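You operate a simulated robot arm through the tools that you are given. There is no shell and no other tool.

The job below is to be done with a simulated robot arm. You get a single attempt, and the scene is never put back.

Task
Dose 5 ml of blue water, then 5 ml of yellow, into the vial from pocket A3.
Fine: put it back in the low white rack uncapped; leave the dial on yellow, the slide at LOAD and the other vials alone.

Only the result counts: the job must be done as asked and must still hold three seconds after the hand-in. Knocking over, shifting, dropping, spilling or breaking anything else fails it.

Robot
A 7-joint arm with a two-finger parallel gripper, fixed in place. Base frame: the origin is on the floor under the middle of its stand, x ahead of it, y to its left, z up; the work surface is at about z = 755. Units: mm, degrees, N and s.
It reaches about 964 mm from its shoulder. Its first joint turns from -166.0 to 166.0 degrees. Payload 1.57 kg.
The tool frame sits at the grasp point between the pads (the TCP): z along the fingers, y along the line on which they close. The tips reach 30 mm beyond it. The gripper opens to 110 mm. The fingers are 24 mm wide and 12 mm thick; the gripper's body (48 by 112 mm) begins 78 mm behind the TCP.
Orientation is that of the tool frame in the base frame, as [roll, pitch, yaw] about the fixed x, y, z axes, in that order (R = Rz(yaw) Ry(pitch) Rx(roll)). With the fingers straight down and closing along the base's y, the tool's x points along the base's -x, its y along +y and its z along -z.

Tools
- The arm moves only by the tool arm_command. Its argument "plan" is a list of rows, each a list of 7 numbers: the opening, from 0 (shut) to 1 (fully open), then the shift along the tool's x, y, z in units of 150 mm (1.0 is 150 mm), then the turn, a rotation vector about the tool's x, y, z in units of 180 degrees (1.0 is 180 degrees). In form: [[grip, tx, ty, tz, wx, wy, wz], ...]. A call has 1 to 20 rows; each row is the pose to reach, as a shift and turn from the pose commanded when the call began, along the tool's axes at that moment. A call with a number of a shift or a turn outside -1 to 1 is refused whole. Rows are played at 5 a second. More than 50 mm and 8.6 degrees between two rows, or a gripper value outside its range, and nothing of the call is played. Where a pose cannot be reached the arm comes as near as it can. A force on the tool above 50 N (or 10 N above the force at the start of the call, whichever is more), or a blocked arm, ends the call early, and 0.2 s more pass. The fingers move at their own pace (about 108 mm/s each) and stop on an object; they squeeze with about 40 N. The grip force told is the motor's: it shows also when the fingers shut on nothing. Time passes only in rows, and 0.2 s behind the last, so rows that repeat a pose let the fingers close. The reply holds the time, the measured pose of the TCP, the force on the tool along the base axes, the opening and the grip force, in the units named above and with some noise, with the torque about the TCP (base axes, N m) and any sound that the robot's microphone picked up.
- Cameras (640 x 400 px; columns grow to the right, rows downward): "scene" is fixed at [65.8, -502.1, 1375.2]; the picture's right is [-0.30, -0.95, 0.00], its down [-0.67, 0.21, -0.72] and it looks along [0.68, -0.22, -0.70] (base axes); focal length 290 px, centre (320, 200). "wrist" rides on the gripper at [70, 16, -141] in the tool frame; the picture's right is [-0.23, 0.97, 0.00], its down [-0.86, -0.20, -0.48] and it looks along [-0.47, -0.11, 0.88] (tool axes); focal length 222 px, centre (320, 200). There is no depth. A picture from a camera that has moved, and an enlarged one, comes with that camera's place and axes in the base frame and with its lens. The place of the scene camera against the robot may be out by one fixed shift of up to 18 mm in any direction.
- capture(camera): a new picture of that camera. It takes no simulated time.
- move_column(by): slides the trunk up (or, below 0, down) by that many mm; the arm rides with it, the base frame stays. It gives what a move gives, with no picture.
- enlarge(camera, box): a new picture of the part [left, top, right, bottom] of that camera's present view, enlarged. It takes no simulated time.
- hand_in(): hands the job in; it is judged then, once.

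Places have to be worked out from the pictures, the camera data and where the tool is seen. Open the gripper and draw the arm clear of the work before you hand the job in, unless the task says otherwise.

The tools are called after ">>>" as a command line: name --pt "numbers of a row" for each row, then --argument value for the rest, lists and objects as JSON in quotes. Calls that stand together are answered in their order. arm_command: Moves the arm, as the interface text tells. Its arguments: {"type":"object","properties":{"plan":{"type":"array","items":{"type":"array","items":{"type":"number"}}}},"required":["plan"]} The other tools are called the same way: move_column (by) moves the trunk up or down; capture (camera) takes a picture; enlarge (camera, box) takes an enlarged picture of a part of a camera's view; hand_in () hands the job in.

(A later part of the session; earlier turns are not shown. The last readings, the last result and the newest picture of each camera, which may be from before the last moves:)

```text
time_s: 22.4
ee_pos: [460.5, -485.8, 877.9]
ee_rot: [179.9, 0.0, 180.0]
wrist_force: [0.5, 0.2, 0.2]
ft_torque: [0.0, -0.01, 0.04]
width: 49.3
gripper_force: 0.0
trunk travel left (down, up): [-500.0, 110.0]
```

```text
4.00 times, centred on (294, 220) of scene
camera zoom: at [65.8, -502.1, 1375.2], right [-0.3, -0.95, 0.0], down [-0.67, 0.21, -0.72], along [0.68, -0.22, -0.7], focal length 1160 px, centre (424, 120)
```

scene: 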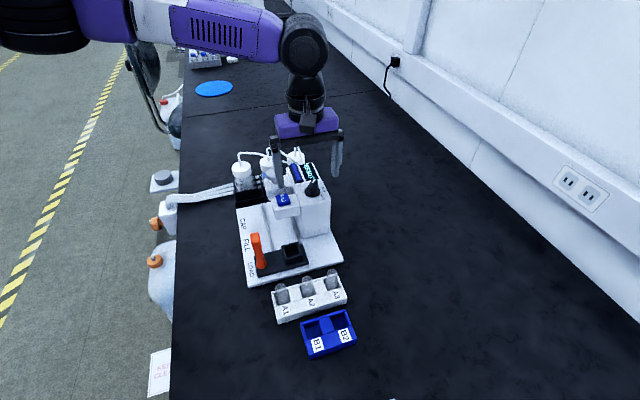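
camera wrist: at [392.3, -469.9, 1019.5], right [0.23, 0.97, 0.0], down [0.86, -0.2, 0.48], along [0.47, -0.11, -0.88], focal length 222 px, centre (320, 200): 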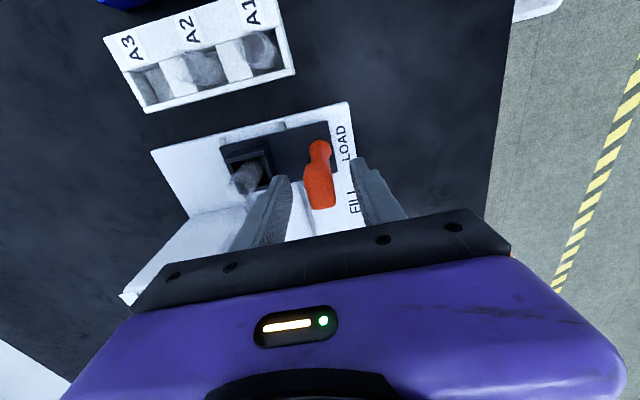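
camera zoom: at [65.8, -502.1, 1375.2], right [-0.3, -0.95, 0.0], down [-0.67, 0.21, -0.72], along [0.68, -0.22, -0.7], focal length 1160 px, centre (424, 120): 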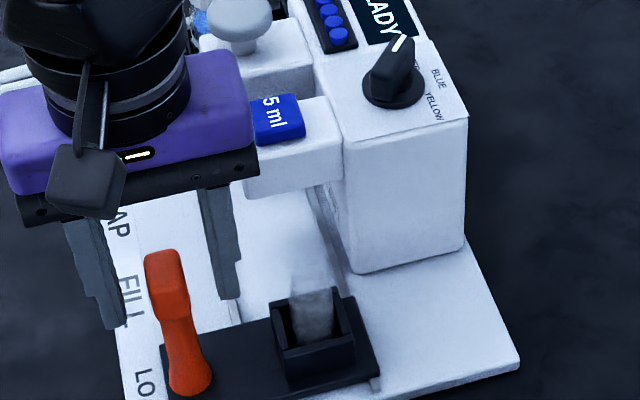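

The fingers straddle the knob with even clearance. I close on it and check the forces.

>>> arm_command --pt "0.3 0 0 0 0 0 0" --pt "0.15 0 0 0 0 0 0" --pt "0 0 0 0 0 0 0" --pt "0 0 0 0 0 0 0" --pt "0 0 0 0 0 0 0"

>>> enlarge --camera "wrist" --box '[220, 100, 380, 200]'

```text
time_s: 23.6
ee_pos: [461.4, -484.8, 878.8]
ee_rot: [-180.0, 0.0, 179.9]
wrist_force: [0.6, 4.2, -0.3]
ft_torque: [-0.03, 0.0, 0.05]
width: 19.7
gripper_force: 33.6
trunk travel left (down, up): [-500.0, 110.0]
```

```text
4.00 times, centred on (300, 150) of wrist
camera zoom: at [392.4, -469.6, 1019.7], right [0.23, 0.97, 0.0], down [0.86, -0.2, 0.48], along [0.47, -0.11, -0.88], focal length 888 px, centre (400, 400)
```

zoom: 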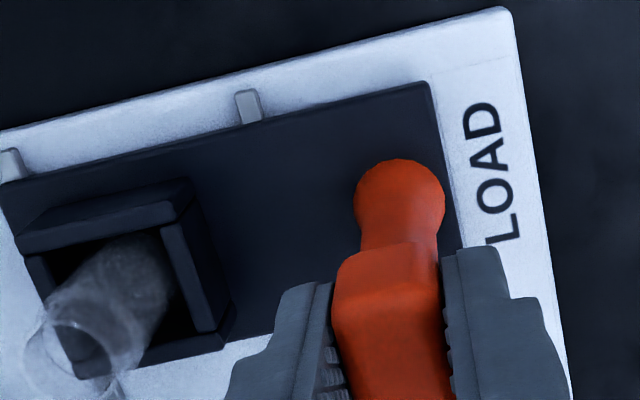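

The knob is held (19.7 mm, 34 N). I push the slide gently in +x, 35 mm first, watching the drag force.

>>> arm_command --pt "0 -0.015 0 0 0 0 0" --pt "0 -0.04 0 0 0 0 0" --pt "0 -0.07 0 0 0 0 0" --pt "0 -0.1 0 0 0 0 0" --pt "0 -0.13 0 0 0 0 0" --pt "0 -0.16 0 0 0 0 0" --pt "0 -0.19 0 0 0 0 0" --pt "0 -0.215 0 0 0 0 0" --pt "0 -0.233 0 0 0 0 0" --pt "0 -0.233 0 0 0 0 0"

>>> enlarge --camera "wrist" --box '[220, 100, 380, 200]'

>>> enlarge --camera "scene" --box '[230, 170, 358, 270]'

```text
time_s: 25.8
ee_pos: [497.8, -483.7, 879.0]
ee_rot: [-179.9, -0.1, 180.0]
wrist_force: [-1.6, -1.7, -32.3]
ft_torque: [-0.09, 0.22, -0.03]
width: 19.8
gripper_force: 33.9
trunk travel left (down, up): [-500.0, 110.0]
```

```text
4.00 times, centred on (300, 150) of wrist
camera zoom: at [428.8, -469.7, 1020.4], right [0.23, 0.97, 0.0], down [0.86, -0.2, 0.48], along [0.46, -0.11, -0.88], focal length 888 px, centre (400, 400)
```

zoom: 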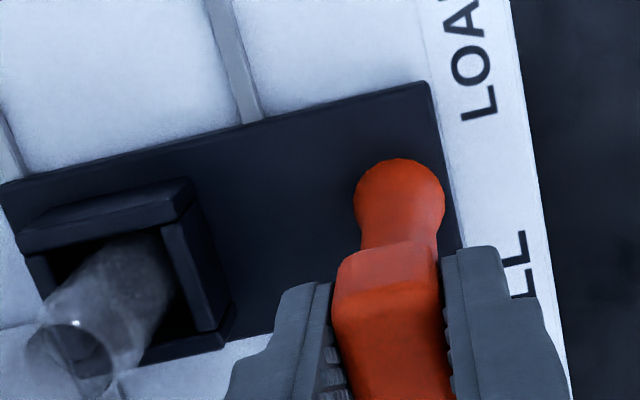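

```text
4.00 times, centred on (294, 220) of scene
camera zoom: at [65.8, -502.1, 1375.2], right [-0.3, -0.95, 0.0], down [-0.67, 0.21, -0.72], along [0.68, -0.22, -0.7], focal length 1160 px, centre (424, 120)
```

zoom: 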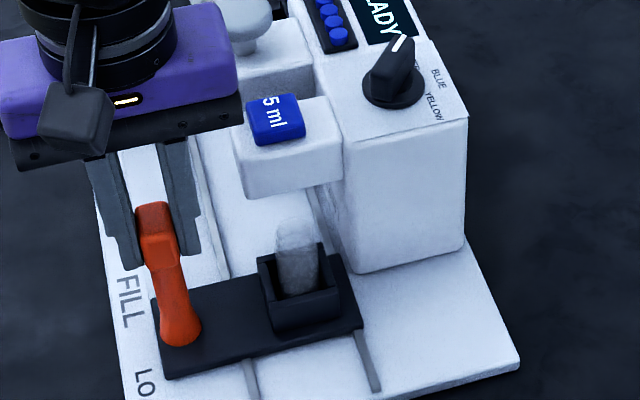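

The slide follows the knob, with the vial upright, but a -32 N vertical preload has built up from a small height drift. I relieve it by easing the tool down about 0.6 mm before continuing.

>>> arm_command --pt "0 0 0 0.002 0 0 0" --pt "0 0 0 0.004 0 0 0" --pt "0 0 0 0.004 0 0 0"

```text
time_s: 26.6
ee_pos: [498.1, -485.7, 877.9]
ee_rot: [179.9, 0.0, 180.0]
wrist_force: [0.1, -1.1, -22.7]
ft_torque: [0.05, 0.52, 0.01]
width: 19.6
gripper_force: 34.3
trunk travel left (down, up): [-500.0, 110.0]
```

0.6 mm relieved 10 N. I relieve another 1.3 mm, then go on another 20 mm with a slight downward trim.

>>> arm_command --pt "0 0 0 0.005 0 0 0" --pt "0 0 0 0.009 0 0 0" --pt "0 -0.02 0 0.01 0 0 0" --pt "0 -0.045 0 0.011 0 0 0" --pt "0 -0.075 0 0.013 0 0 0" --pt "0 -0.105 0 0.015 0 0 0" --pt "0 -0.125 0 0.016 0 0 0" --pt "0 -0.133 0 0.016 0 0 0" --pt "0 -0.133 0 0.016 0 0 0"

```text
time_s: 28.6
ee_pos: [517.3, -484.9, 877.8]
ee_rot: [-180.0, 0.0, 180.0]
wrist_force: [0.1, 4.6, 21.1]
ft_torque: [0.34, 0.28, 0.0]
width: 19.7
gripper_force: 34.1
trunk travel left (down, up): [-500.0, 110.0]
```

Now it is +21 N, so I over-trimmed by about 1.2 mm. I come back up that much and move the remaining 20 mm toward FILL.

>>> arm_command --pt "0 0 0 -0.004 0 0 0" --pt "0 0 0 -0.008 0 0 0" --pt "0 -0.02 0 -0.008 0 0 0" --pt "0 -0.045 0 -0.008 0 0 0" --pt "0 -0.075 0 -0.008 0 0 0" --pt "0 -0.105 0 -0.008 0 0 0" --pt "0 -0.125 0 -0.008 0 0 0" --pt "0 -0.134 0 -0.008 0 0 0" --pt "0 -0.134 0 -0.008 0 0 0"

>>> capture --camera "wrist"

>>> enlarge --camera "wrist" --box '[220, 100, 380, 200]'

>>> enlarge --camera "scene" --box '[230, 150, 358, 250]'

```text
time_s: 30.6
ee_pos: [535.9, -486.1, 878.6]
ee_rot: [-179.8, 0.0, 180.0]
wrist_force: [-1.4, -5.8, 29.7]
ft_torque: [0.25, -0.36, -0.01]
width: 20.0
gripper_force: 33.5
trunk travel left (down, up): [-500.0, 110.0]
```

```text
taken
camera wrist: at [467.9, -469.2, 1020.2], right [0.23, 0.97, 0.0], down [0.86, -0.2, 0.48], along [0.47, -0.11, -0.88], focal length 222 px, centre (320, 200)
```

wrist: 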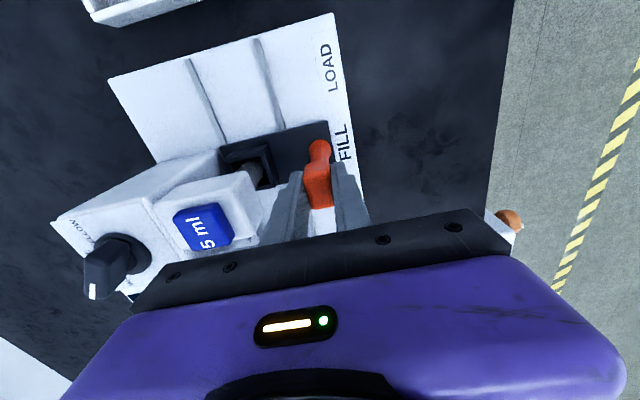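

```text
4.00 times, centred on (300, 150) of wrist
camera zoom: at [467.9, -469.2, 1020.2], right [0.23, 0.97, 0.0], down [0.86, -0.2, 0.48], along [0.47, -0.11, -0.88], focal length 888 px, centre (400, 400)
```

zoom: 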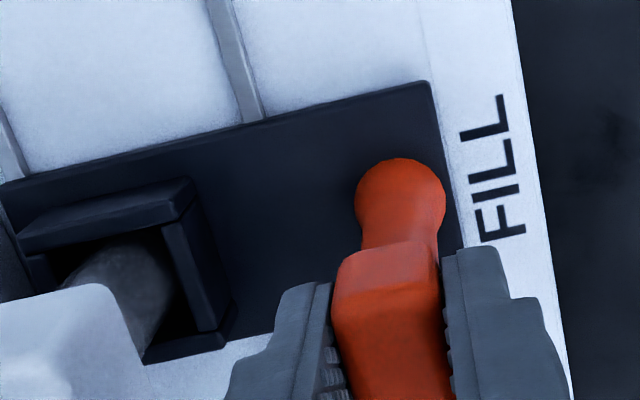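

```text
4.00 times, centred on (294, 200) of scene
camera zoom: at [65.8, -502.1, 1375.2], right [-0.3, -0.95, 0.0], down [-0.67, 0.21, -0.72], along [0.68, -0.22, -0.7], focal length 1160 px, centre (424, 200)
```

zoom: 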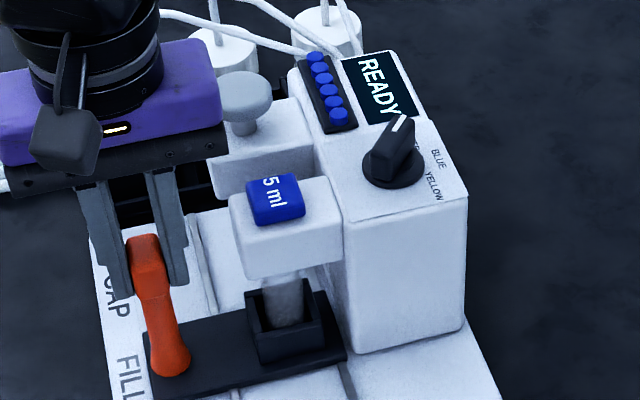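

The FILL label sits beside the handle just as LOAD did, with about 75 mm of travel. The vial is under the nozzle. I relieve the vertical preload and then open the fingers.

>>> arm_command --pt "0 0 0 -0.006 0 0 0" --pt "0 0 0 -0.011 0 0 0" --pt "0 0 0 -0.011 0 0 0" --pt "0.3 0 0 -0.011 0 0 0" --pt "0.45 0 0 -0.011 0 0 0" --pt "0.45 0 0 -0.011 0 0 0" --pt "0.45 0 0 -0.011 0 0 0"

>>> enlarge --camera "wrist" --box '[220, 100, 380, 200]'

>>> enlarge --camera "scene" --box '[270, 150, 350, 200]'

```text
time_s: 32.2
ee_pos: [537.0, -485.5, 877.7]
ee_rot: [180.0, 0.0, -179.9]
wrist_force: [0.1, -0.2, -0.5]
ft_torque: [-0.04, 0.02, 0.06]
width: 49.7
gripper_force: 0.0
trunk travel left (down, up): [-500.0, 110.0]
```

```text
4.00 times, centred on (300, 150) of wrist
camera zoom: at [468.6, -469.0, 1020.1], right [0.23, 0.97, 0.0], down [0.86, -0.2, 0.48], along [0.47, -0.11, -0.88], focal length 888 px, centre (400, 400)
```

zoom: 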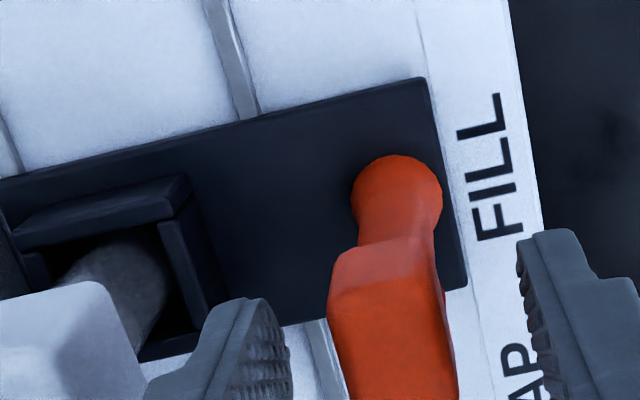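

```text
8.00 times, centred on (310, 175) of scene
camera zoom: at [65.8, -502.1, 1375.2], right [-0.3, -0.95, 0.0], down [-0.67, 0.21, -0.72], along [0.68, -0.22, -0.7], focal length 2321 px, centre (400, 400)
```

zoom: 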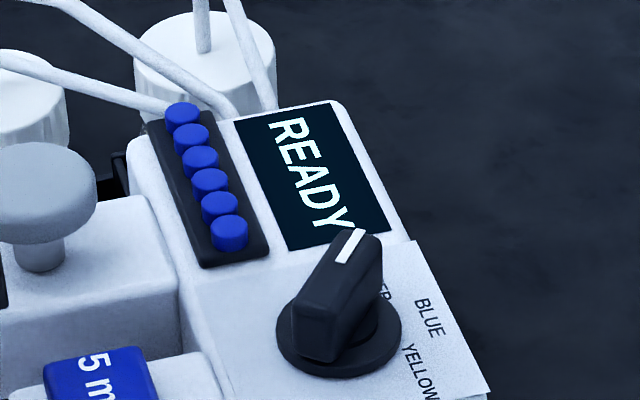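

The slide is released at FILL and the vial is under the nozzle. I rise well above everything and move over behind the dial to view it from straight above.

>>> arm_command --pt "0.45 0 0 -0.15 0 0 0" --pt "0.45 0 0 -0.4 0 0 0" --pt "0.45 0 0 -0.65 0 0 0" --pt "0.45 0 0 -0.9 0 0 0" --pt "0.45 0 0 -0.95 0 0 0" --pt "0.45 -0.06 -0.2 -0.95 0 0 0" --pt "0.45 -0.13 -0.42 -0.95 0 0 0" --pt "0.45 -0.2 -0.64 -0.95 0 0 0" --pt "0.45 -0.27 -0.84 -0.95 0 0 0" --pt "0.45 -0.33 -0.96 -0.95 0 0 0" --pt "0.45 -0.33 -0.96 -0.95 0 0 0" --pt "0.45 -0.33 -0.96 -0.95 0 0 0"

>>> capture --camera "wrist"

>>> enlarge --camera "wrist" --box '[256, 70, 384, 150]'

>>> capture --camera "scene"

```text
time_s: 34.8
ee_pos: [586.0, -627.0, 1023.2]
ee_rot: [-180.0, 0.0, 179.9]
wrist_force: [0.4, 0.4, 0.2]
ft_torque: [-0.01, 0.01, 0.01]
width: 49.5
gripper_force: 0.1
trunk travel left (down, up): [-500.0, 110.0]
```

```text
taken
camera wrist: at [517.6, -612.1, 1163.9], right [0.23, 0.97, 0.0], down [0.86, -0.2, 0.48], along [0.47, -0.11, -0.88], focal length 222 px, centre (320, 200)
```

wrist: 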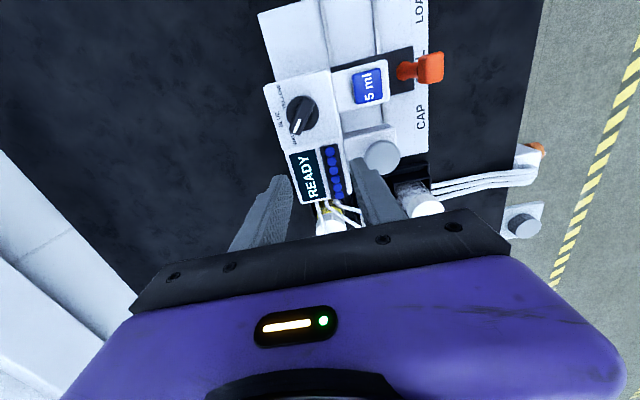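

```text
5.00 times, centred on (320, 110) of wrist
camera zoom: at [517.6, -612.1, 1163.9], right [0.23, 0.97, 0.0], down [0.86, -0.2, 0.48], along [0.47, -0.11, -0.88], focal length 1111 px, centre (320, 650)
```

zoom: 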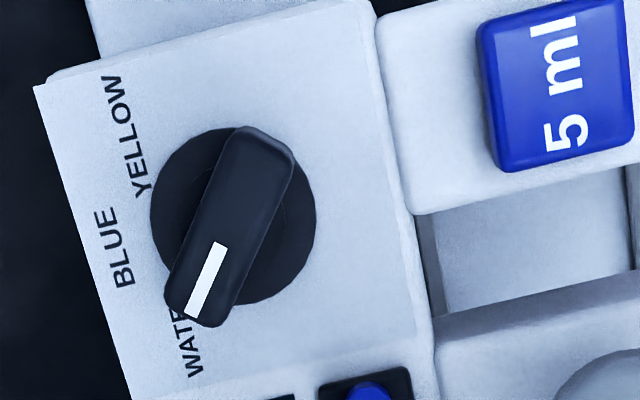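

```text
taken
```

scene: 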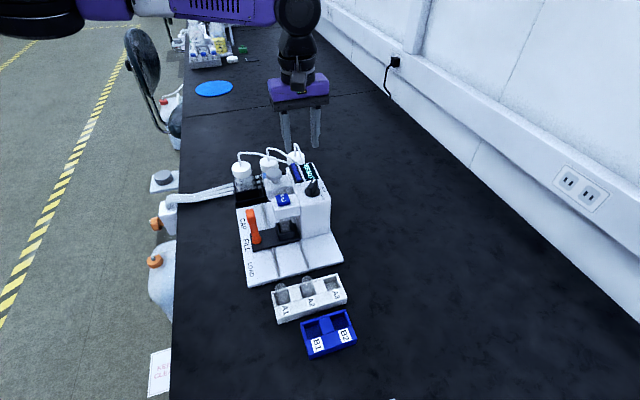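

From directly above, the dial axis is at about (546.5, -639.3) and the bar top near z≈920. The bar is about 14 mm wide. The pointer sits at about 39–40° from +x toward -y, with BLUE at 90° and YELLOW at 140°. I move over the dial and turn the gripper 39° so it closes across the bar.

>>> arm_command --pt "0.3 0.05 -0.016 0 0 0 0.0433" --pt "0.3 0.11 -0.032 0 0 0 0.0867" --pt "0.3 0.17 -0.048 0 0 0 0.13" --pt "0.3 0.23 -0.064 0 0 0 0.1733" --pt "0.3 0.268 -0.08 0 0 0 0.2167" --pt "0.3 0.268 -0.08 0 0 0 0.2167" --pt "0.3 0.268 -0.08 0 0 0 0.2167"

>>> capture --camera "wrist"

>>> enlarge --camera "wrist" --box '[256, 110, 384, 190]'

```text
time_s: 36.4
ee_pos: [546.2, -641.6, 1022.2]
ee_rot: [-180.0, -0.1, 140.9]
wrist_force: [0.1, 0.2, 0.2]
ft_torque: [0.03, -0.03, -0.04]
width: 33.0
gripper_force: 0.0
trunk travel left (down, up): [-500.0, 110.0]
```

```text
taken
camera wrist: at [503.4, -586.0, 1163.8], right [0.79, 0.61, 0.0], down [0.54, -0.69, 0.48], along [0.29, -0.38, -0.88], focal length 222 px, centre (320, 200)
```

wrist: 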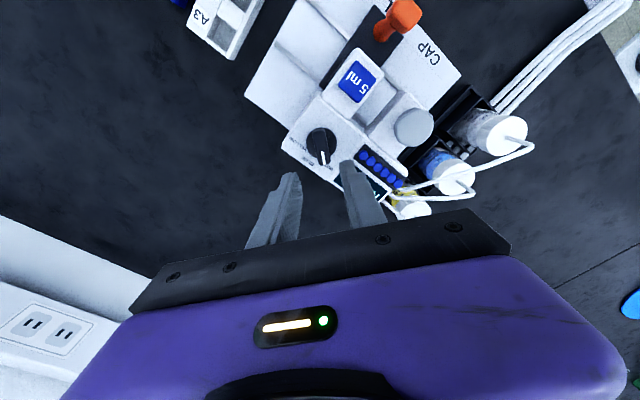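

```text
5.00 times, centred on (320, 150) of wrist
camera zoom: at [503.4, -586.0, 1163.8], right [0.79, 0.61, 0.0], down [0.54, -0.69, 0.48], along [0.29, -0.38, -0.88], focal length 1111 px, centre (320, 450)
```

zoom: 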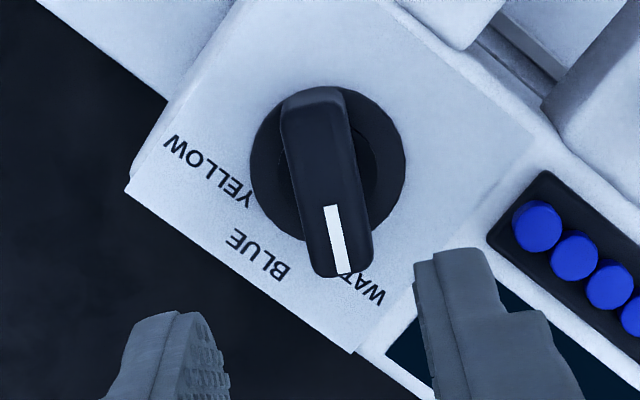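

The gripper is parallel to the bar, but the dial axis is about 2.4 mm toward tool +x and 2.3 mm toward tool +y. I correct that and descend so the tips stop near z≈899, just above the skirt.

>>> arm_command --pt "0.3 0.016 0.0155 0.05 0 0 0" --pt "0.3 0.016 0.0155 0.2 0 0 0" --pt "0.3 0.016 0.0155 0.35 0 0 0" --pt "0.3 0.016 0.0155 0.45 0 0 0" --pt "0.3 0.016 0.0155 0.5 0 0 0" --pt "0.3 0.016 0.0155 0.5 0 0 0"

>>> enlarge --camera "wrist" --box '[256, 120, 384, 200]'

>>> enlarge --camera "scene" --box '[260, 110, 372, 210]'

```text
time_s: 37.8
ee_pos: [547.5, -638.8, 946.5]
ee_rot: [-179.9, 0.0, 141.1]
wrist_force: [0.4, 0.6, -0.8]
ft_torque: [-0.01, 0.0, 0.0]
width: 32.9
gripper_force: 0.1
trunk travel left (down, up): [-500.0, 110.0]
```

```text
5.00 times, centred on (320, 160) of wrist
camera zoom: at [504.0, -582.9, 1087.5], right [0.79, 0.61, 0.0], down [0.54, -0.69, 0.48], along [0.29, -0.38, -0.88], focal length 1111 px, centre (320, 400)
```

zoom: 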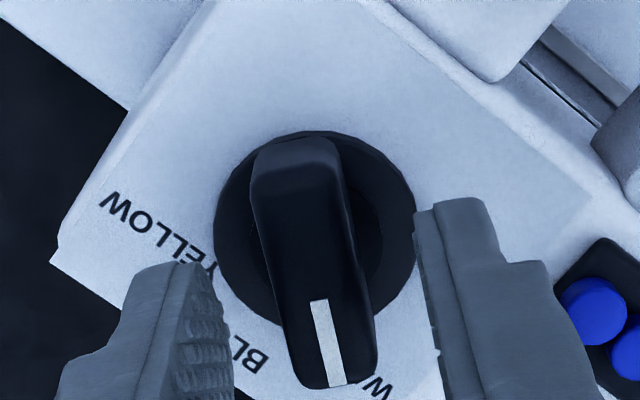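

```text
4.00 times, centred on (316, 160) of scene
camera zoom: at [65.8, -502.1, 1375.2], right [-0.3, -0.95, 0.0], down [-0.67, 0.21, -0.72], along [0.68, -0.22, -0.7], focal length 1160 px, centre (336, 360)
```

zoom: 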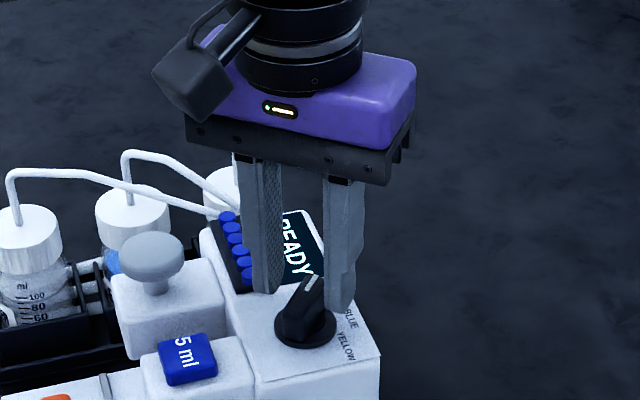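

The bar sits between the fingers with about 1 mm of correction left. I trim that and lower the last 17 mm.

>>> arm_command --pt "0.3 0.005 -0.008 0.03 0 0 0" --pt "0.3 0.005 -0.008 0.07 0 0 0" --pt "0.3 0.005 -0.008 0.115 0 0 0" --pt "0.3 0.005 -0.008 0.115 0 0 0"

>>> enlarge --camera "wrist" --box '[256, 120, 384, 200]'

>>> enlarge --camera "scene" --box '[270, 120, 366, 200]'

```text
time_s: 38.8
ee_pos: [544.3, -638.5, 929.3]
ee_rot: [-179.9, 0.0, 141.1]
wrist_force: [0.0, -0.5, 1.1]
ft_torque: [0.04, 0.01, 0.04]
width: 33.1
gripper_force: 0.0
trunk travel left (down, up): [-500.0, 110.0]
```

```text
5.00 times, centred on (320, 160) of wrist
camera zoom: at [502.3, -582.4, 1070.4], right [0.79, 0.61, 0.0], down [0.54, -0.69, 0.48], along [0.29, -0.38, -0.88], focal length 1111 px, centre (320, 400)
```

zoom: 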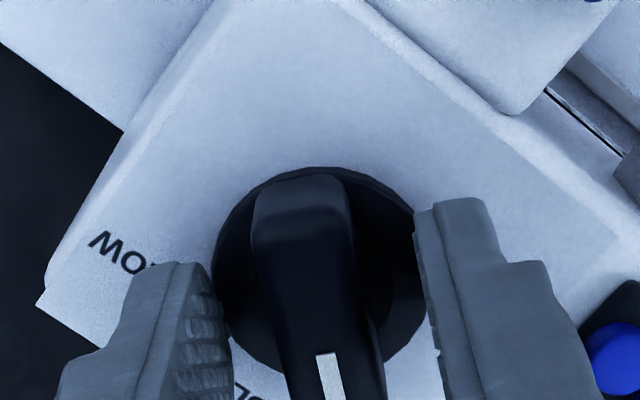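

```text
5.00 times, centred on (318, 160) of scene
camera zoom: at [65.8, -502.1, 1375.2], right [-0.3, -0.95, 0.0], down [-0.67, 0.21, -0.72], along [0.68, -0.22, -0.7], focal length 1451 px, centre (330, 400)
```

zoom: 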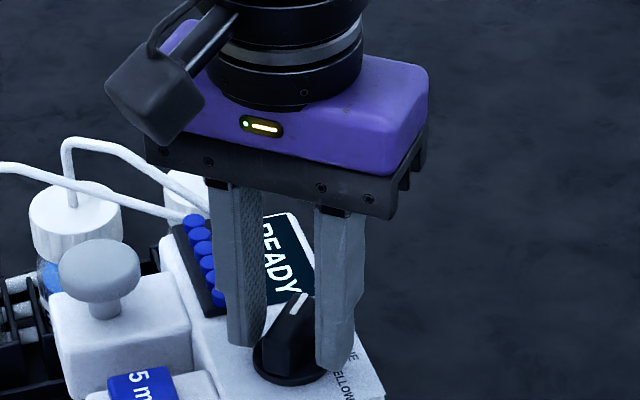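

Aligned with no contact forces. I close on the dial's bar.

>>> arm_command --pt "0.2 0 0 0 0 0 0" --pt "0.1 0 0 0 0 0 0" --pt "0 0 0 0 0 0 0" --pt "0 0 0 0 0 0 0"

>>> enlarge --camera "wrist" --box '[256, 120, 384, 200]'

```text
time_s: 39.8
ee_pos: [544.7, -637.6, 928.9]
ee_rot: [-180.0, 0.1, 140.9]
wrist_force: [0.7, 2.2, 1.2]
ft_torque: [0.06, -0.03, -0.63]
width: 14.9
gripper_force: 30.6
trunk travel left (down, up): [-500.0, 110.0]
```

```text
5.00 times, centred on (320, 160) of wrist
camera zoom: at [502.3, -582.2, 1070.4], right [0.79, 0.61, 0.0], down [0.54, -0.69, 0.48], along [0.29, -0.38, -0.88], focal length 1111 px, centre (320, 400)
```

zoom: 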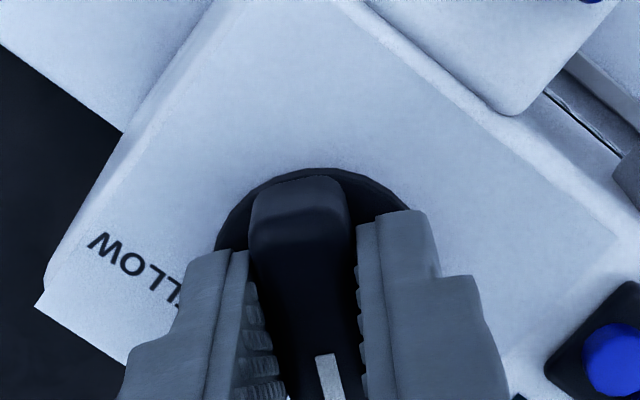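

Gripped at 14.9 mm. I turn clockwise 51°, in small steps, to put the pointer on BLUE.

>>> arm_command --pt "0 0 0 0 0 0 0.0283" --pt "0 0 0 0 0 0 0.0567" --pt "0 0 0 0 0 0 0.085" --pt "0 0 0 0 0 0 0.1133" --pt "0 0 0 0 0 0 0.1417" --pt "0 0 0 0 0 0 0.17" --pt "0 0 0 0 0 0 0.1983" --pt "0 0 0 0 0 0 0.2267" --pt "0 0 0 0 0 0 0.255" --pt "0 0 0 0 0 0 0.2833" --pt "0 0 0 0 0 0 0.2833" --pt "0 0 0 0 0 0 0.2833"

>>> capture --camera "wrist"

>>> enlarge --camera "scene" --box '[270, 120, 366, 200]'

```text
time_s: 42.4
ee_pos: [546.3, -637.7, 928.1]
ee_rot: [-180.0, 0.1, 95.1]
wrist_force: [14.5, -0.9, -23.7]
ft_torque: [-0.45, -0.34, 0.0]
width: 15.0
gripper_force: 30.7
out of reach, approached as far as the arm can: row 10, 11, 12
trunk travel left (down, up): [-500.0, 110.0]
```

```text
taken
camera wrist: at [556.9, -567.5, 1070.5], right [0.99, -0.14, 0.0], down [-0.12, -0.87, 0.48], along [-0.07, -0.47, -0.88], focal length 222 px, centre (320, 200)
```

wrist: 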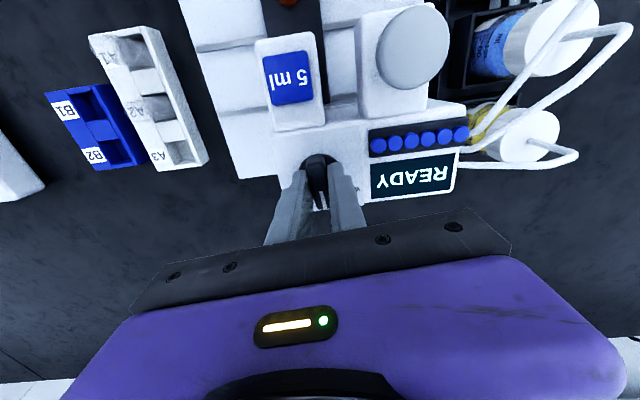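

```text
5.00 times, centred on (318, 160) of scene
camera zoom: at [65.8, -502.1, 1375.2], right [-0.3, -0.95, 0.0], down [-0.67, 0.21, -0.72], along [0.68, -0.22, -0.7], focal length 1451 px, centre (330, 400)
```

zoom: 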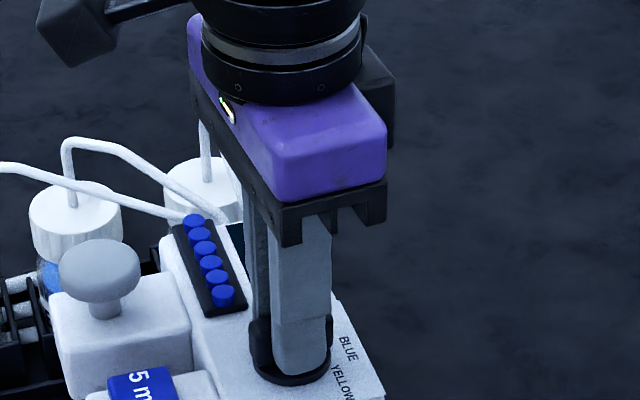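

The wrist reached its joint limit at yaw 95°, about 46° into the turn, and the torque about z reads zero. I release the bar and look at where the pointer stands.

>>> arm_command --pt "0.15 0 0 0 0 0 0" --pt "0.3 0 0 0 0 0 0" --pt "0.3 0 0 0 0 0 0" --pt "0.3 0 0 -0.1 0 0 0" --pt "0.3 0 0 -0.25 0 0 0" --pt "0.3 0 0 -0.45 0 0 0" --pt "0.3 0 0 -0.6 0 0 0" --pt "0.3 0 0 -0.6 0 0 0"

>>> capture --camera "wrist"

>>> enlarge --camera "scene" --box '[270, 140, 366, 210]'

>>> enlarge --camera "wrist" --box '[256, 90, 384, 190]'

```text
time_s: 44.2
ee_pos: [543.3, -636.1, 1018.5]
ee_rot: [-180.0, 0.1, 95.2]
wrist_force: [0.8, 0.9, 0.2]
ft_torque: [-0.01, 0.01, -0.01]
width: 32.9
gripper_force: 0.0
trunk travel left (down, up): [-500.0, 110.0]
```

```text
taken
camera wrist: at [554.7, -565.5, 1160.3], right [0.99, -0.14, 0.0], down [-0.12, -0.87, 0.48], along [-0.07, -0.47, -0.88], focal length 222 px, centre (320, 200)
```

wrist: 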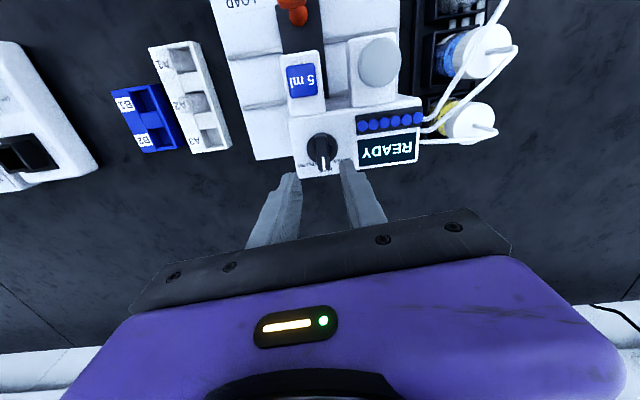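

```text
5.71 times, centred on (318, 175) of scene
camera zoom: at [65.8, -502.1, 1375.2], right [-0.3, -0.95, 0.0], down [-0.67, 0.21, -0.72], along [0.68, -0.22, -0.7], focal length 1658 px, centre (331, 343)
```

zoom: 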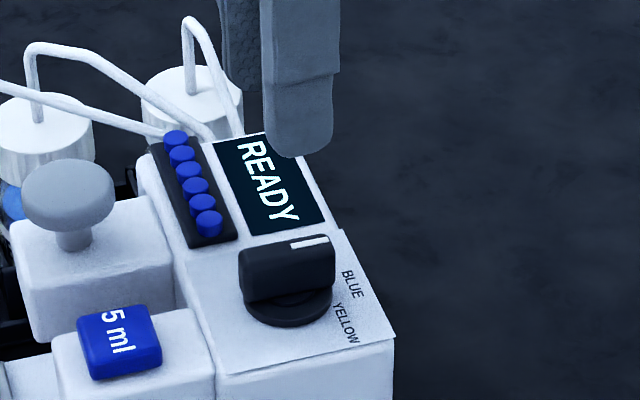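

```text
4.00 times, centred on (320, 140) of wrist
camera zoom: at [554.7, -565.5, 1160.3], right [0.99, -0.14, 0.0], down [-0.12, -0.87, 0.48], along [-0.07, -0.47, -0.88], focal length 888 px, centre (320, 440)
```

zoom: 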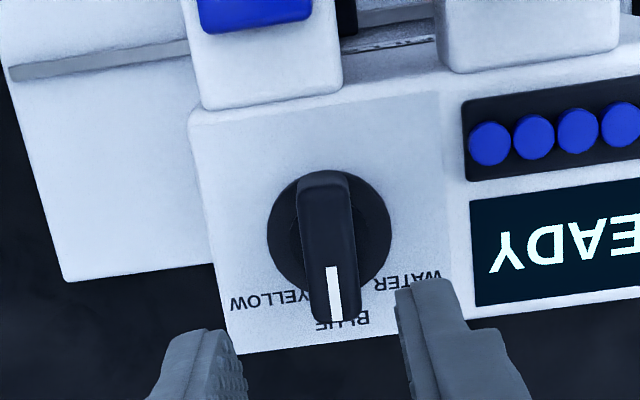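

The dial has snapped onto BLUE. Now I return the wrist to yaw 180 while moving over the 5 ml button at about (535.5, -564.2, 901), closing the fingers on the way.

>>> arm_command --pt "0.2 0.045 -0.0013 0 0 0 -0.0429" --pt "0.1 0.09 -0.0027 0 0 0 -0.0857" --pt "0 0.135 -0.004 0 0 0 -0.1286" --pt "0 0.18 -0.0053 0 0 0 -0.1714" --pt "0 0.225 -0.0067 0 0 0 -0.2143" --pt "0 0.27 -0.008 0 0 0 -0.2571" --pt "0 0.315 -0.0093 0 0 0 -0.3" --pt "0 0.36 -0.0107 0 0 0 -0.3428" --pt "0 0.405 -0.012 0 0 0 -0.3857" --pt "0 0.45 -0.0133 0 0 0 -0.4285" --pt "0 0.485 -0.0146 0 0 0 -0.4714" --pt "0 0.485 -0.0146 0 0 0 -0.4714" --pt "0 0.485 -0.0146 0 0 0 -0.4714"

>>> capture --camera "wrist"

>>> enlarge --camera "wrist" --box '[256, 110, 384, 210]'

>>> enlarge --camera "scene" --box '[230, 120, 358, 220]'

```text
time_s: 47.0
ee_pos: [535.4, -565.1, 1019.7]
ee_rot: [180.0, 0.0, -180.0]
wrist_force: [0.4, -0.1, 0.6]
ft_torque: [0.03, -0.01, -0.02]
width: 0.1
gripper_force: 21.8
trunk travel left (down, up): [-500.0, 110.0]
```

```text
taken
camera wrist: at [466.9, -549.7, 1161.3], right [0.23, 0.97, 0.0], down [0.86, -0.2, 0.48], along [0.47, -0.11, -0.88], focal length 222 px, centre (320, 200)
```

wrist: 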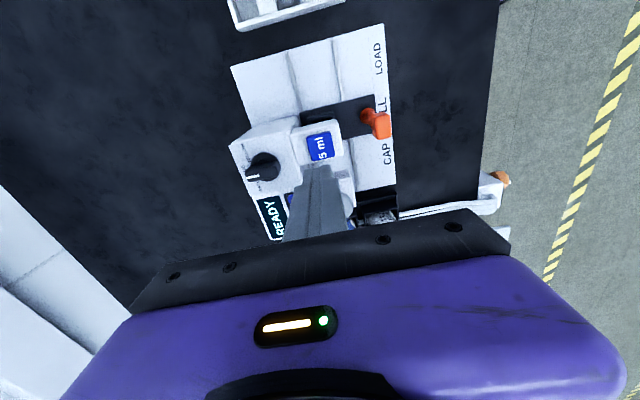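

```text
4.00 times, centred on (320, 160) of wrist
camera zoom: at [466.9, -549.7, 1161.3], right [0.23, 0.97, 0.0], down [0.86, -0.2, 0.48], along [0.47, -0.11, -0.88], focal length 888 px, centre (320, 360)
```

zoom: 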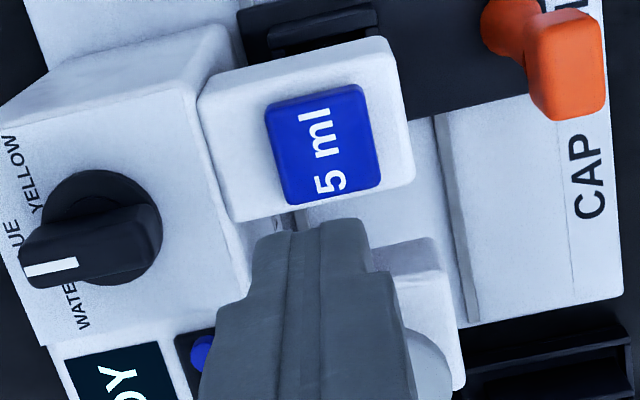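

```text
4.00 times, centred on (294, 170) of scene
camera zoom: at [65.8, -502.1, 1375.2], right [-0.3, -0.95, 0.0], down [-0.67, 0.21, -0.72], along [0.68, -0.22, -0.7], focal length 1160 px, centre (424, 320)
```

zoom: 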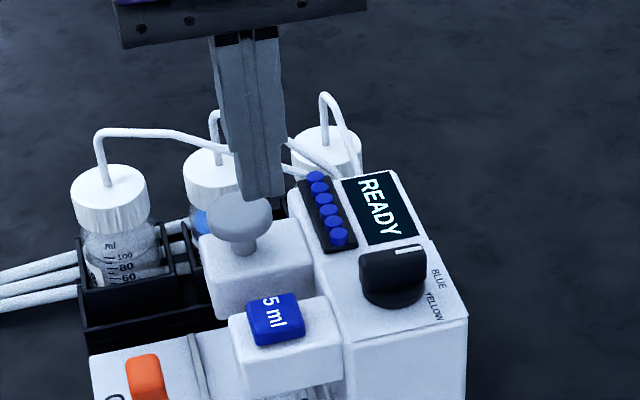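

The pointer is at BLUE, and the closed fingers are directly above the button. I descend to about 9 mm above it.

>>> arm_command --pt "0 0 0 0.1 0 0 0" --pt "0 0 0 0.25 0 0 0" --pt "0 0 0 0.4 0 0 0" --pt "0 0 0 0.5 0 0 0" --pt "0 0 0 0.53 0 0 0" --pt "0 0 0 0.53 0 0 0"

>>> enlarge --camera "wrist" --box '[256, 110, 384, 210]'

>>> enlarge --camera "scene" --box '[230, 140, 358, 240]'

```text
time_s: 48.4
ee_pos: [535.4, -566.1, 940.8]
ee_rot: [179.9, 0.0, 179.8]
wrist_force: [-1.2, 0.1, -0.2]
ft_torque: [0.04, 0.03, 0.0]
width: 0.1
gripper_force: 21.6
trunk travel left (down, up): [-500.0, 110.0]
```

```text
4.00 times, centred on (320, 160) of wrist
camera zoom: at [466.8, -549.7, 1081.0], right [0.23, 0.97, 0.0], down [0.86, -0.2, 0.48], along [0.47, -0.11, -0.88], focal length 888 px, centre (320, 360)
```

zoom: 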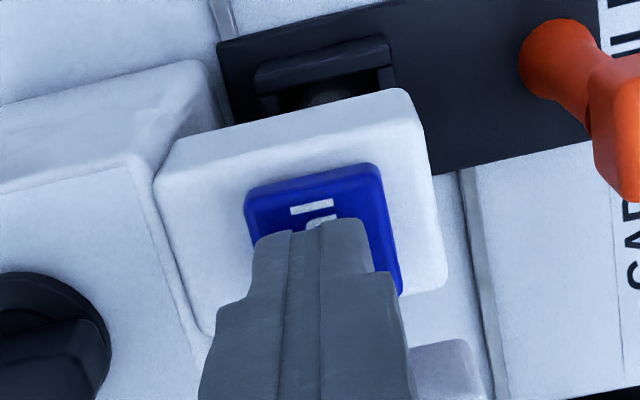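

```text
4.00 times, centred on (294, 190) of scene
camera zoom: at [65.8, -502.1, 1375.2], right [-0.3, -0.95, 0.0], down [-0.67, 0.21, -0.72], along [0.68, -0.22, -0.7], focal length 1160 px, centre (424, 240)
```

zoom: 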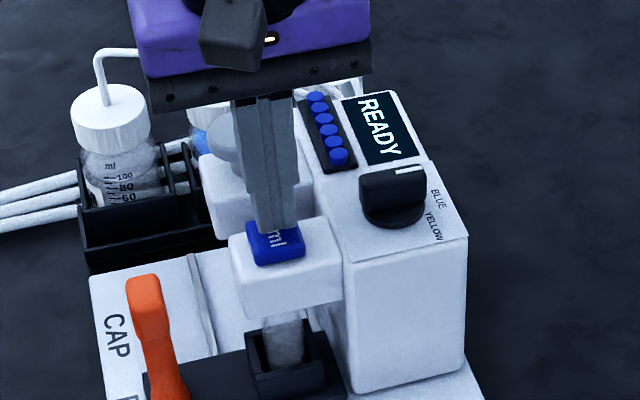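

Fingers are over the button's middle with the tips about 9 mm above it. I approach slowly to find the contact.

>>> arm_command --pt "0 0 0 0.015 0 0 0" --pt "0 0 0 0.03 0 0 0" --pt "0 0 0 0.04 0 0 0" --pt "0 0 0 0.05 0 0 0"

```text
time_s: 49.4
ee_pos: [535.0, -565.3, 932.6]
ee_rot: [-180.0, 0.1, 180.0]
wrist_force: [0.6, -0.2, 0.4]
ft_torque: [-0.02, -0.02, 0.0]
width: 0.0
gripper_force: 21.1
trunk travel left (down, up): [-500.0, 110.0]
```

No contact yet at TCP z≈932.6. I go down another 3 mm in fine steps.

>>> arm_command --pt "0 0 0 0.007 0 0 0" --pt "0 0 0 0.014 0 0 0" --pt "0 0 0 0.02 0 0 0"

>>> enlarge --camera "scene" --box '[270, 150, 350, 230]'

```text
time_s: 50.2
ee_pos: [536.0, -565.4, 930.3]
ee_rot: [-179.9, 0.0, 179.9]
wrist_force: [0.2, -0.6, 2.2]
ft_torque: [-0.06, 0.02, 0.01]
width: 0.1
gripper_force: 21.1
trunk travel left (down, up): [-500.0, 110.0]
heard: click
```

```text
5.00 times, centred on (310, 190) of scene
camera zoom: at [65.8, -502.1, 1375.2], right [-0.3, -0.95, 0.0], down [-0.67, 0.21, -0.72], along [0.68, -0.22, -0.7], focal length 1451 px, centre (370, 250)
```

zoom: 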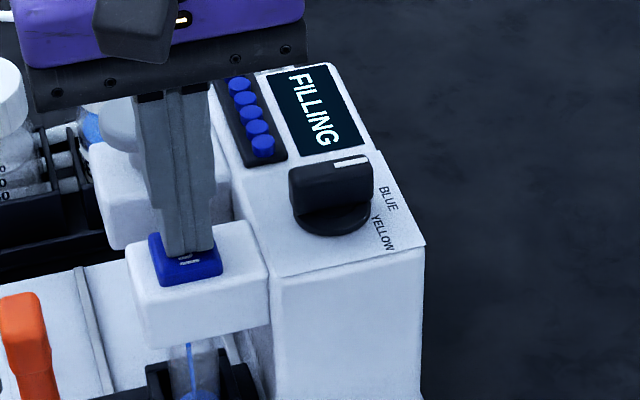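

A click was heard, the display reads FILLING, and a blue stream is running into the vial. I release the button straight up and wait for it to finish.

>>> arm_command --pt "0 0 0 -0.05 0 0 0" --pt "0 0 0 -0.12 0 0 0" --pt "0 0 0 -0.3 0 0 0" --pt "0 0 0 -0.5 0 0 0" --pt "0 0 0 -0.6 0 0 0" --pt "0 0 0 -0.6 0 0 0"

>>> enlarge --camera "scene" --box '[260, 150, 356, 250]'

```text
time_s: 51.6
ee_pos: [536.4, -568.0, 1018.6]
ee_rot: [180.0, 0.0, 179.9]
wrist_force: [0.1, -0.1, 0.6]
ft_torque: [-0.02, 0.01, -0.02]
width: 0.1
gripper_force: 21.3
trunk travel left (down, up): [-500.0, 110.0]
```

```text
4.00 times, centred on (308, 200) of scene
camera zoom: at [65.8, -502.1, 1375.2], right [-0.3, -0.95, 0.0], down [-0.67, 0.21, -0.72], along [0.68, -0.22, -0.7], focal length 1160 px, centre (368, 200)
```

zoom: 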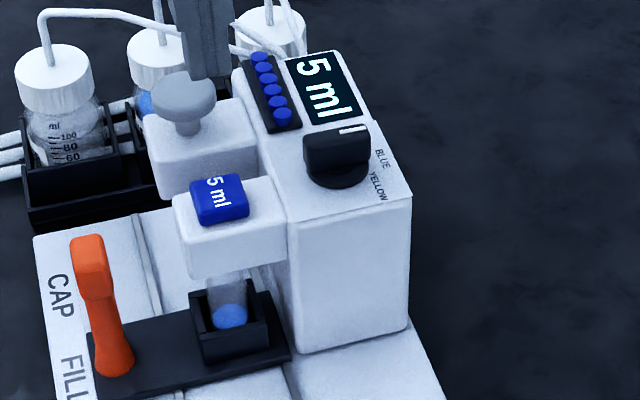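

The display shows "5 ml" and blue water stands in the vial. Now I rotate the wrist the other way to yaw -90, so there is room to turn clockwise, and move over the dial with the fingers open 33 mm.

>>> arm_command --pt "0.1 -0.006 -0.04 0 0 0 -0.0417" --pt "0.2 -0.012 -0.08 0 0 0 -0.0833" --pt "0.3 -0.018 -0.12 0 0 0 -0.125" --pt "0.3 -0.024 -0.16 0 0 0 -0.1667" --pt "0.3 -0.03 -0.2 0 0 0 -0.2083" --pt "0.3 -0.036 -0.24 0 0 0 -0.25" --pt "0.3 -0.042 -0.285 0 0 0 -0.2917" --pt "0.3 -0.048 -0.33 0 0 0 -0.3333" --pt "0.3 -0.054 -0.37 0 0 0 -0.375" --pt "0.3 -0.06 -0.41 0 0 0 -0.4167" --pt "0.3 -0.066 -0.45 0 0 0 -0.4583" --pt "0.3 -0.0713 -0.486 0 0 0 -0.5" --pt "0.3 -0.0713 -0.486 0 0 0 -0.5" --pt "0.3 -0.0713 -0.486 0 0 0 -0.5"

>>> capture --camera "wrist"

>>> enlarge --camera "wrist" --box '[256, 110, 384, 190]'

>>> capture --camera "scene"

```text
time_s: 54.6
ee_pos: [546.7, -637.7, 1020.7]
ee_rot: [180.0, 0.0, -90.0]
wrist_force: [-0.2, -0.2, 0.3]
ft_torque: [0.01, -0.01, 0.01]
width: 32.8
gripper_force: 0.1
trunk travel left (down, up): [-500.0, 110.0]
```

```text
taken
camera wrist: at [530.9, -708.5, 1161.8], right [-0.97, 0.23, 0.0], down [0.2, 0.86, 0.48], along [0.11, 0.47, -0.88], focal length 222 px, centre (320, 200)
```

wrist: 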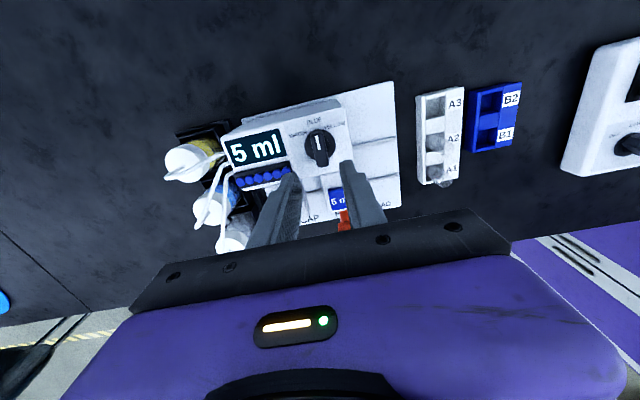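

```text
5.00 times, centred on (320, 150) of wrist
camera zoom: at [530.9, -708.5, 1161.8], right [-0.97, 0.23, 0.0], down [0.2, 0.86, 0.48], along [0.11, 0.47, -0.88], focal length 1111 px, centre (320, 450)
```

zoom: 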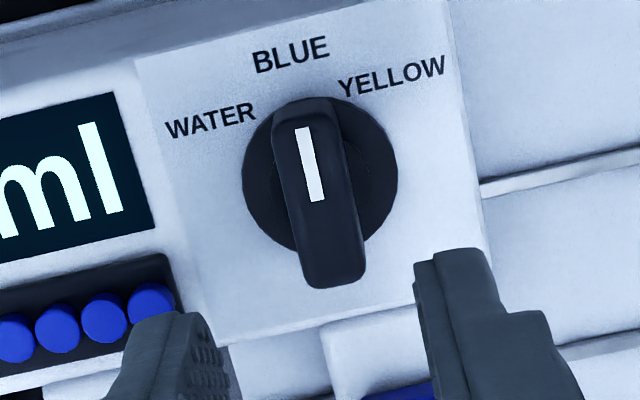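

```text
taken
```

scene: 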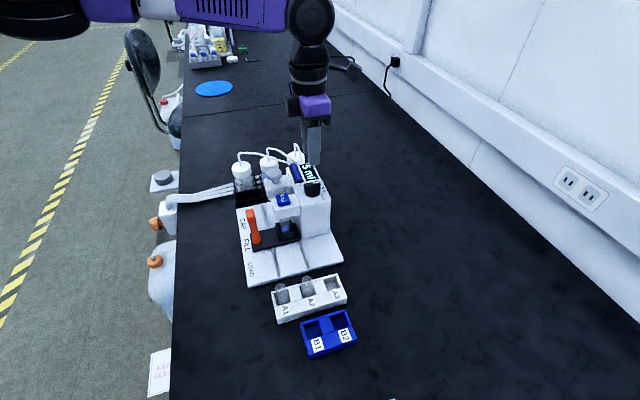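

The view is aligned: the pointer is on BLUE and the dial axis is on the tool axis. I descend around the bar.

>>> arm_command --pt "0.3 0 0 0.1 0 0 0" --pt "0.3 0 0 0.25 0 0 0" --pt "0.3 0 0 0.4 0 0 0" --pt "0.3 0 0 0.5 0 0 0" --pt "0.3 0 0 0.56 0 0 0" --pt "0.3 0 0 0.605 0 0 0" --pt "0.3 0 0 0.605 0 0 0"

>>> enlarge --camera "wrist" --box '[256, 120, 384, 200]'

>>> enlarge --camera "scene" --box '[270, 130, 366, 210]'

```text
time_s: 56.2
ee_pos: [547.9, -637.8, 927.8]
ee_rot: [-179.9, 0.0, -90.0]
wrist_force: [-0.2, 0.4, -0.8]
ft_torque: [-0.02, -0.01, 0.01]
width: 33.4
gripper_force: 0.1
trunk travel left (down, up): [-500.0, 110.0]
```

```text
5.00 times, centred on (320, 160) of wrist
camera zoom: at [531.7, -708.3, 1069.4], right [-0.97, 0.23, 0.0], down [0.2, 0.85, 0.48], along [0.11, 0.47, -0.88], focal length 1111 px, centre (320, 400)
```

zoom: 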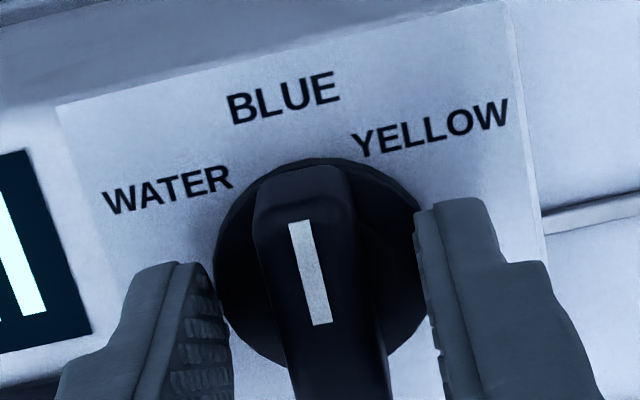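

```text
5.00 times, centred on (318, 170) of scene
camera zoom: at [65.8, -502.1, 1375.2], right [-0.3, -0.95, 0.0], down [-0.67, 0.21, -0.72], along [0.68, -0.22, -0.7], focal length 1451 px, centre (330, 350)
```

zoom: 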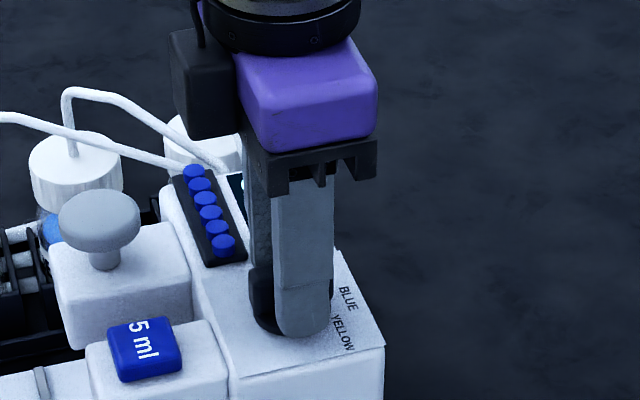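

Free of contact and centred on the bar. I close on it.

>>> arm_command --pt "0.2 0 0 0 0 0 0" --pt "0.1 0 0 0 0 0 0" --pt "0 0 0 0 0 0 0" --pt "0 0 0 0 0 0 0"

```text
time_s: 57.2
ee_pos: [545.6, -638.3, 928.9]
ee_rot: [179.9, 0.0, -90.0]
wrist_force: [-5.3, 1.0, -0.5]
ft_torque: [0.08, -0.12, -0.02]
width: 15.0
gripper_force: 31.2
trunk travel left (down, up): [-500.0, 110.0]
```

Gripped with almost no torque, so the dial was sitting properly at BLUE. I turn clockwise 50° to YELLOW.

>>> arm_command --pt "0 0 0 0 0 0 0.0278" --pt "0 0 0 0 0 0 0.0556" --pt "0 0 0 0 0 0 0.0833" --pt "0 0 0 0 0 0 0.1111" --pt "0 0 0 0 0 0 0.1389" --pt "0 0 0 0 0 0 0.1667" --pt "0 0 0 0 0 0 0.1944" --pt "0 0 0 0 0 0 0.2222" --pt "0 0 0 0 0 0 0.25" --pt "0 0 0 0 0 0 0.2778" --pt "0 0 0 0 0 0 0.2778" --pt "0 0 0 0 0 0 0.2778"

>>> enlarge --camera "wrist" --box '[256, 120, 384, 200]'

```text
time_s: 59.8
ee_pos: [547.1, -637.4, 928.3]
ee_rot: [179.8, 0.1, -140.1]
wrist_force: [-8.4, 21.5, -14.9]
ft_torque: [0.42, -0.35, 0.06]
width: 15.1
gripper_force: 30.1
trunk travel left (down, up): [-500.0, 110.0]
```

```text
5.00 times, centred on (320, 160) of wrist
camera zoom: at [483.6, -671.5, 1069.5], right [-0.45, 0.89, 0.0], down [0.78, 0.39, 0.48], along [0.43, 0.22, -0.88], focal length 1111 px, centre (320, 400)
```

zoom: 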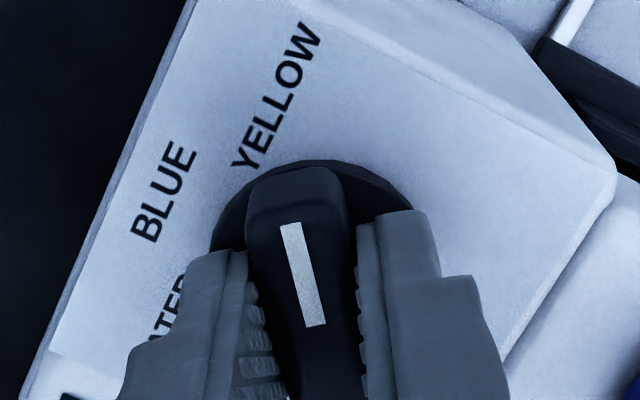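

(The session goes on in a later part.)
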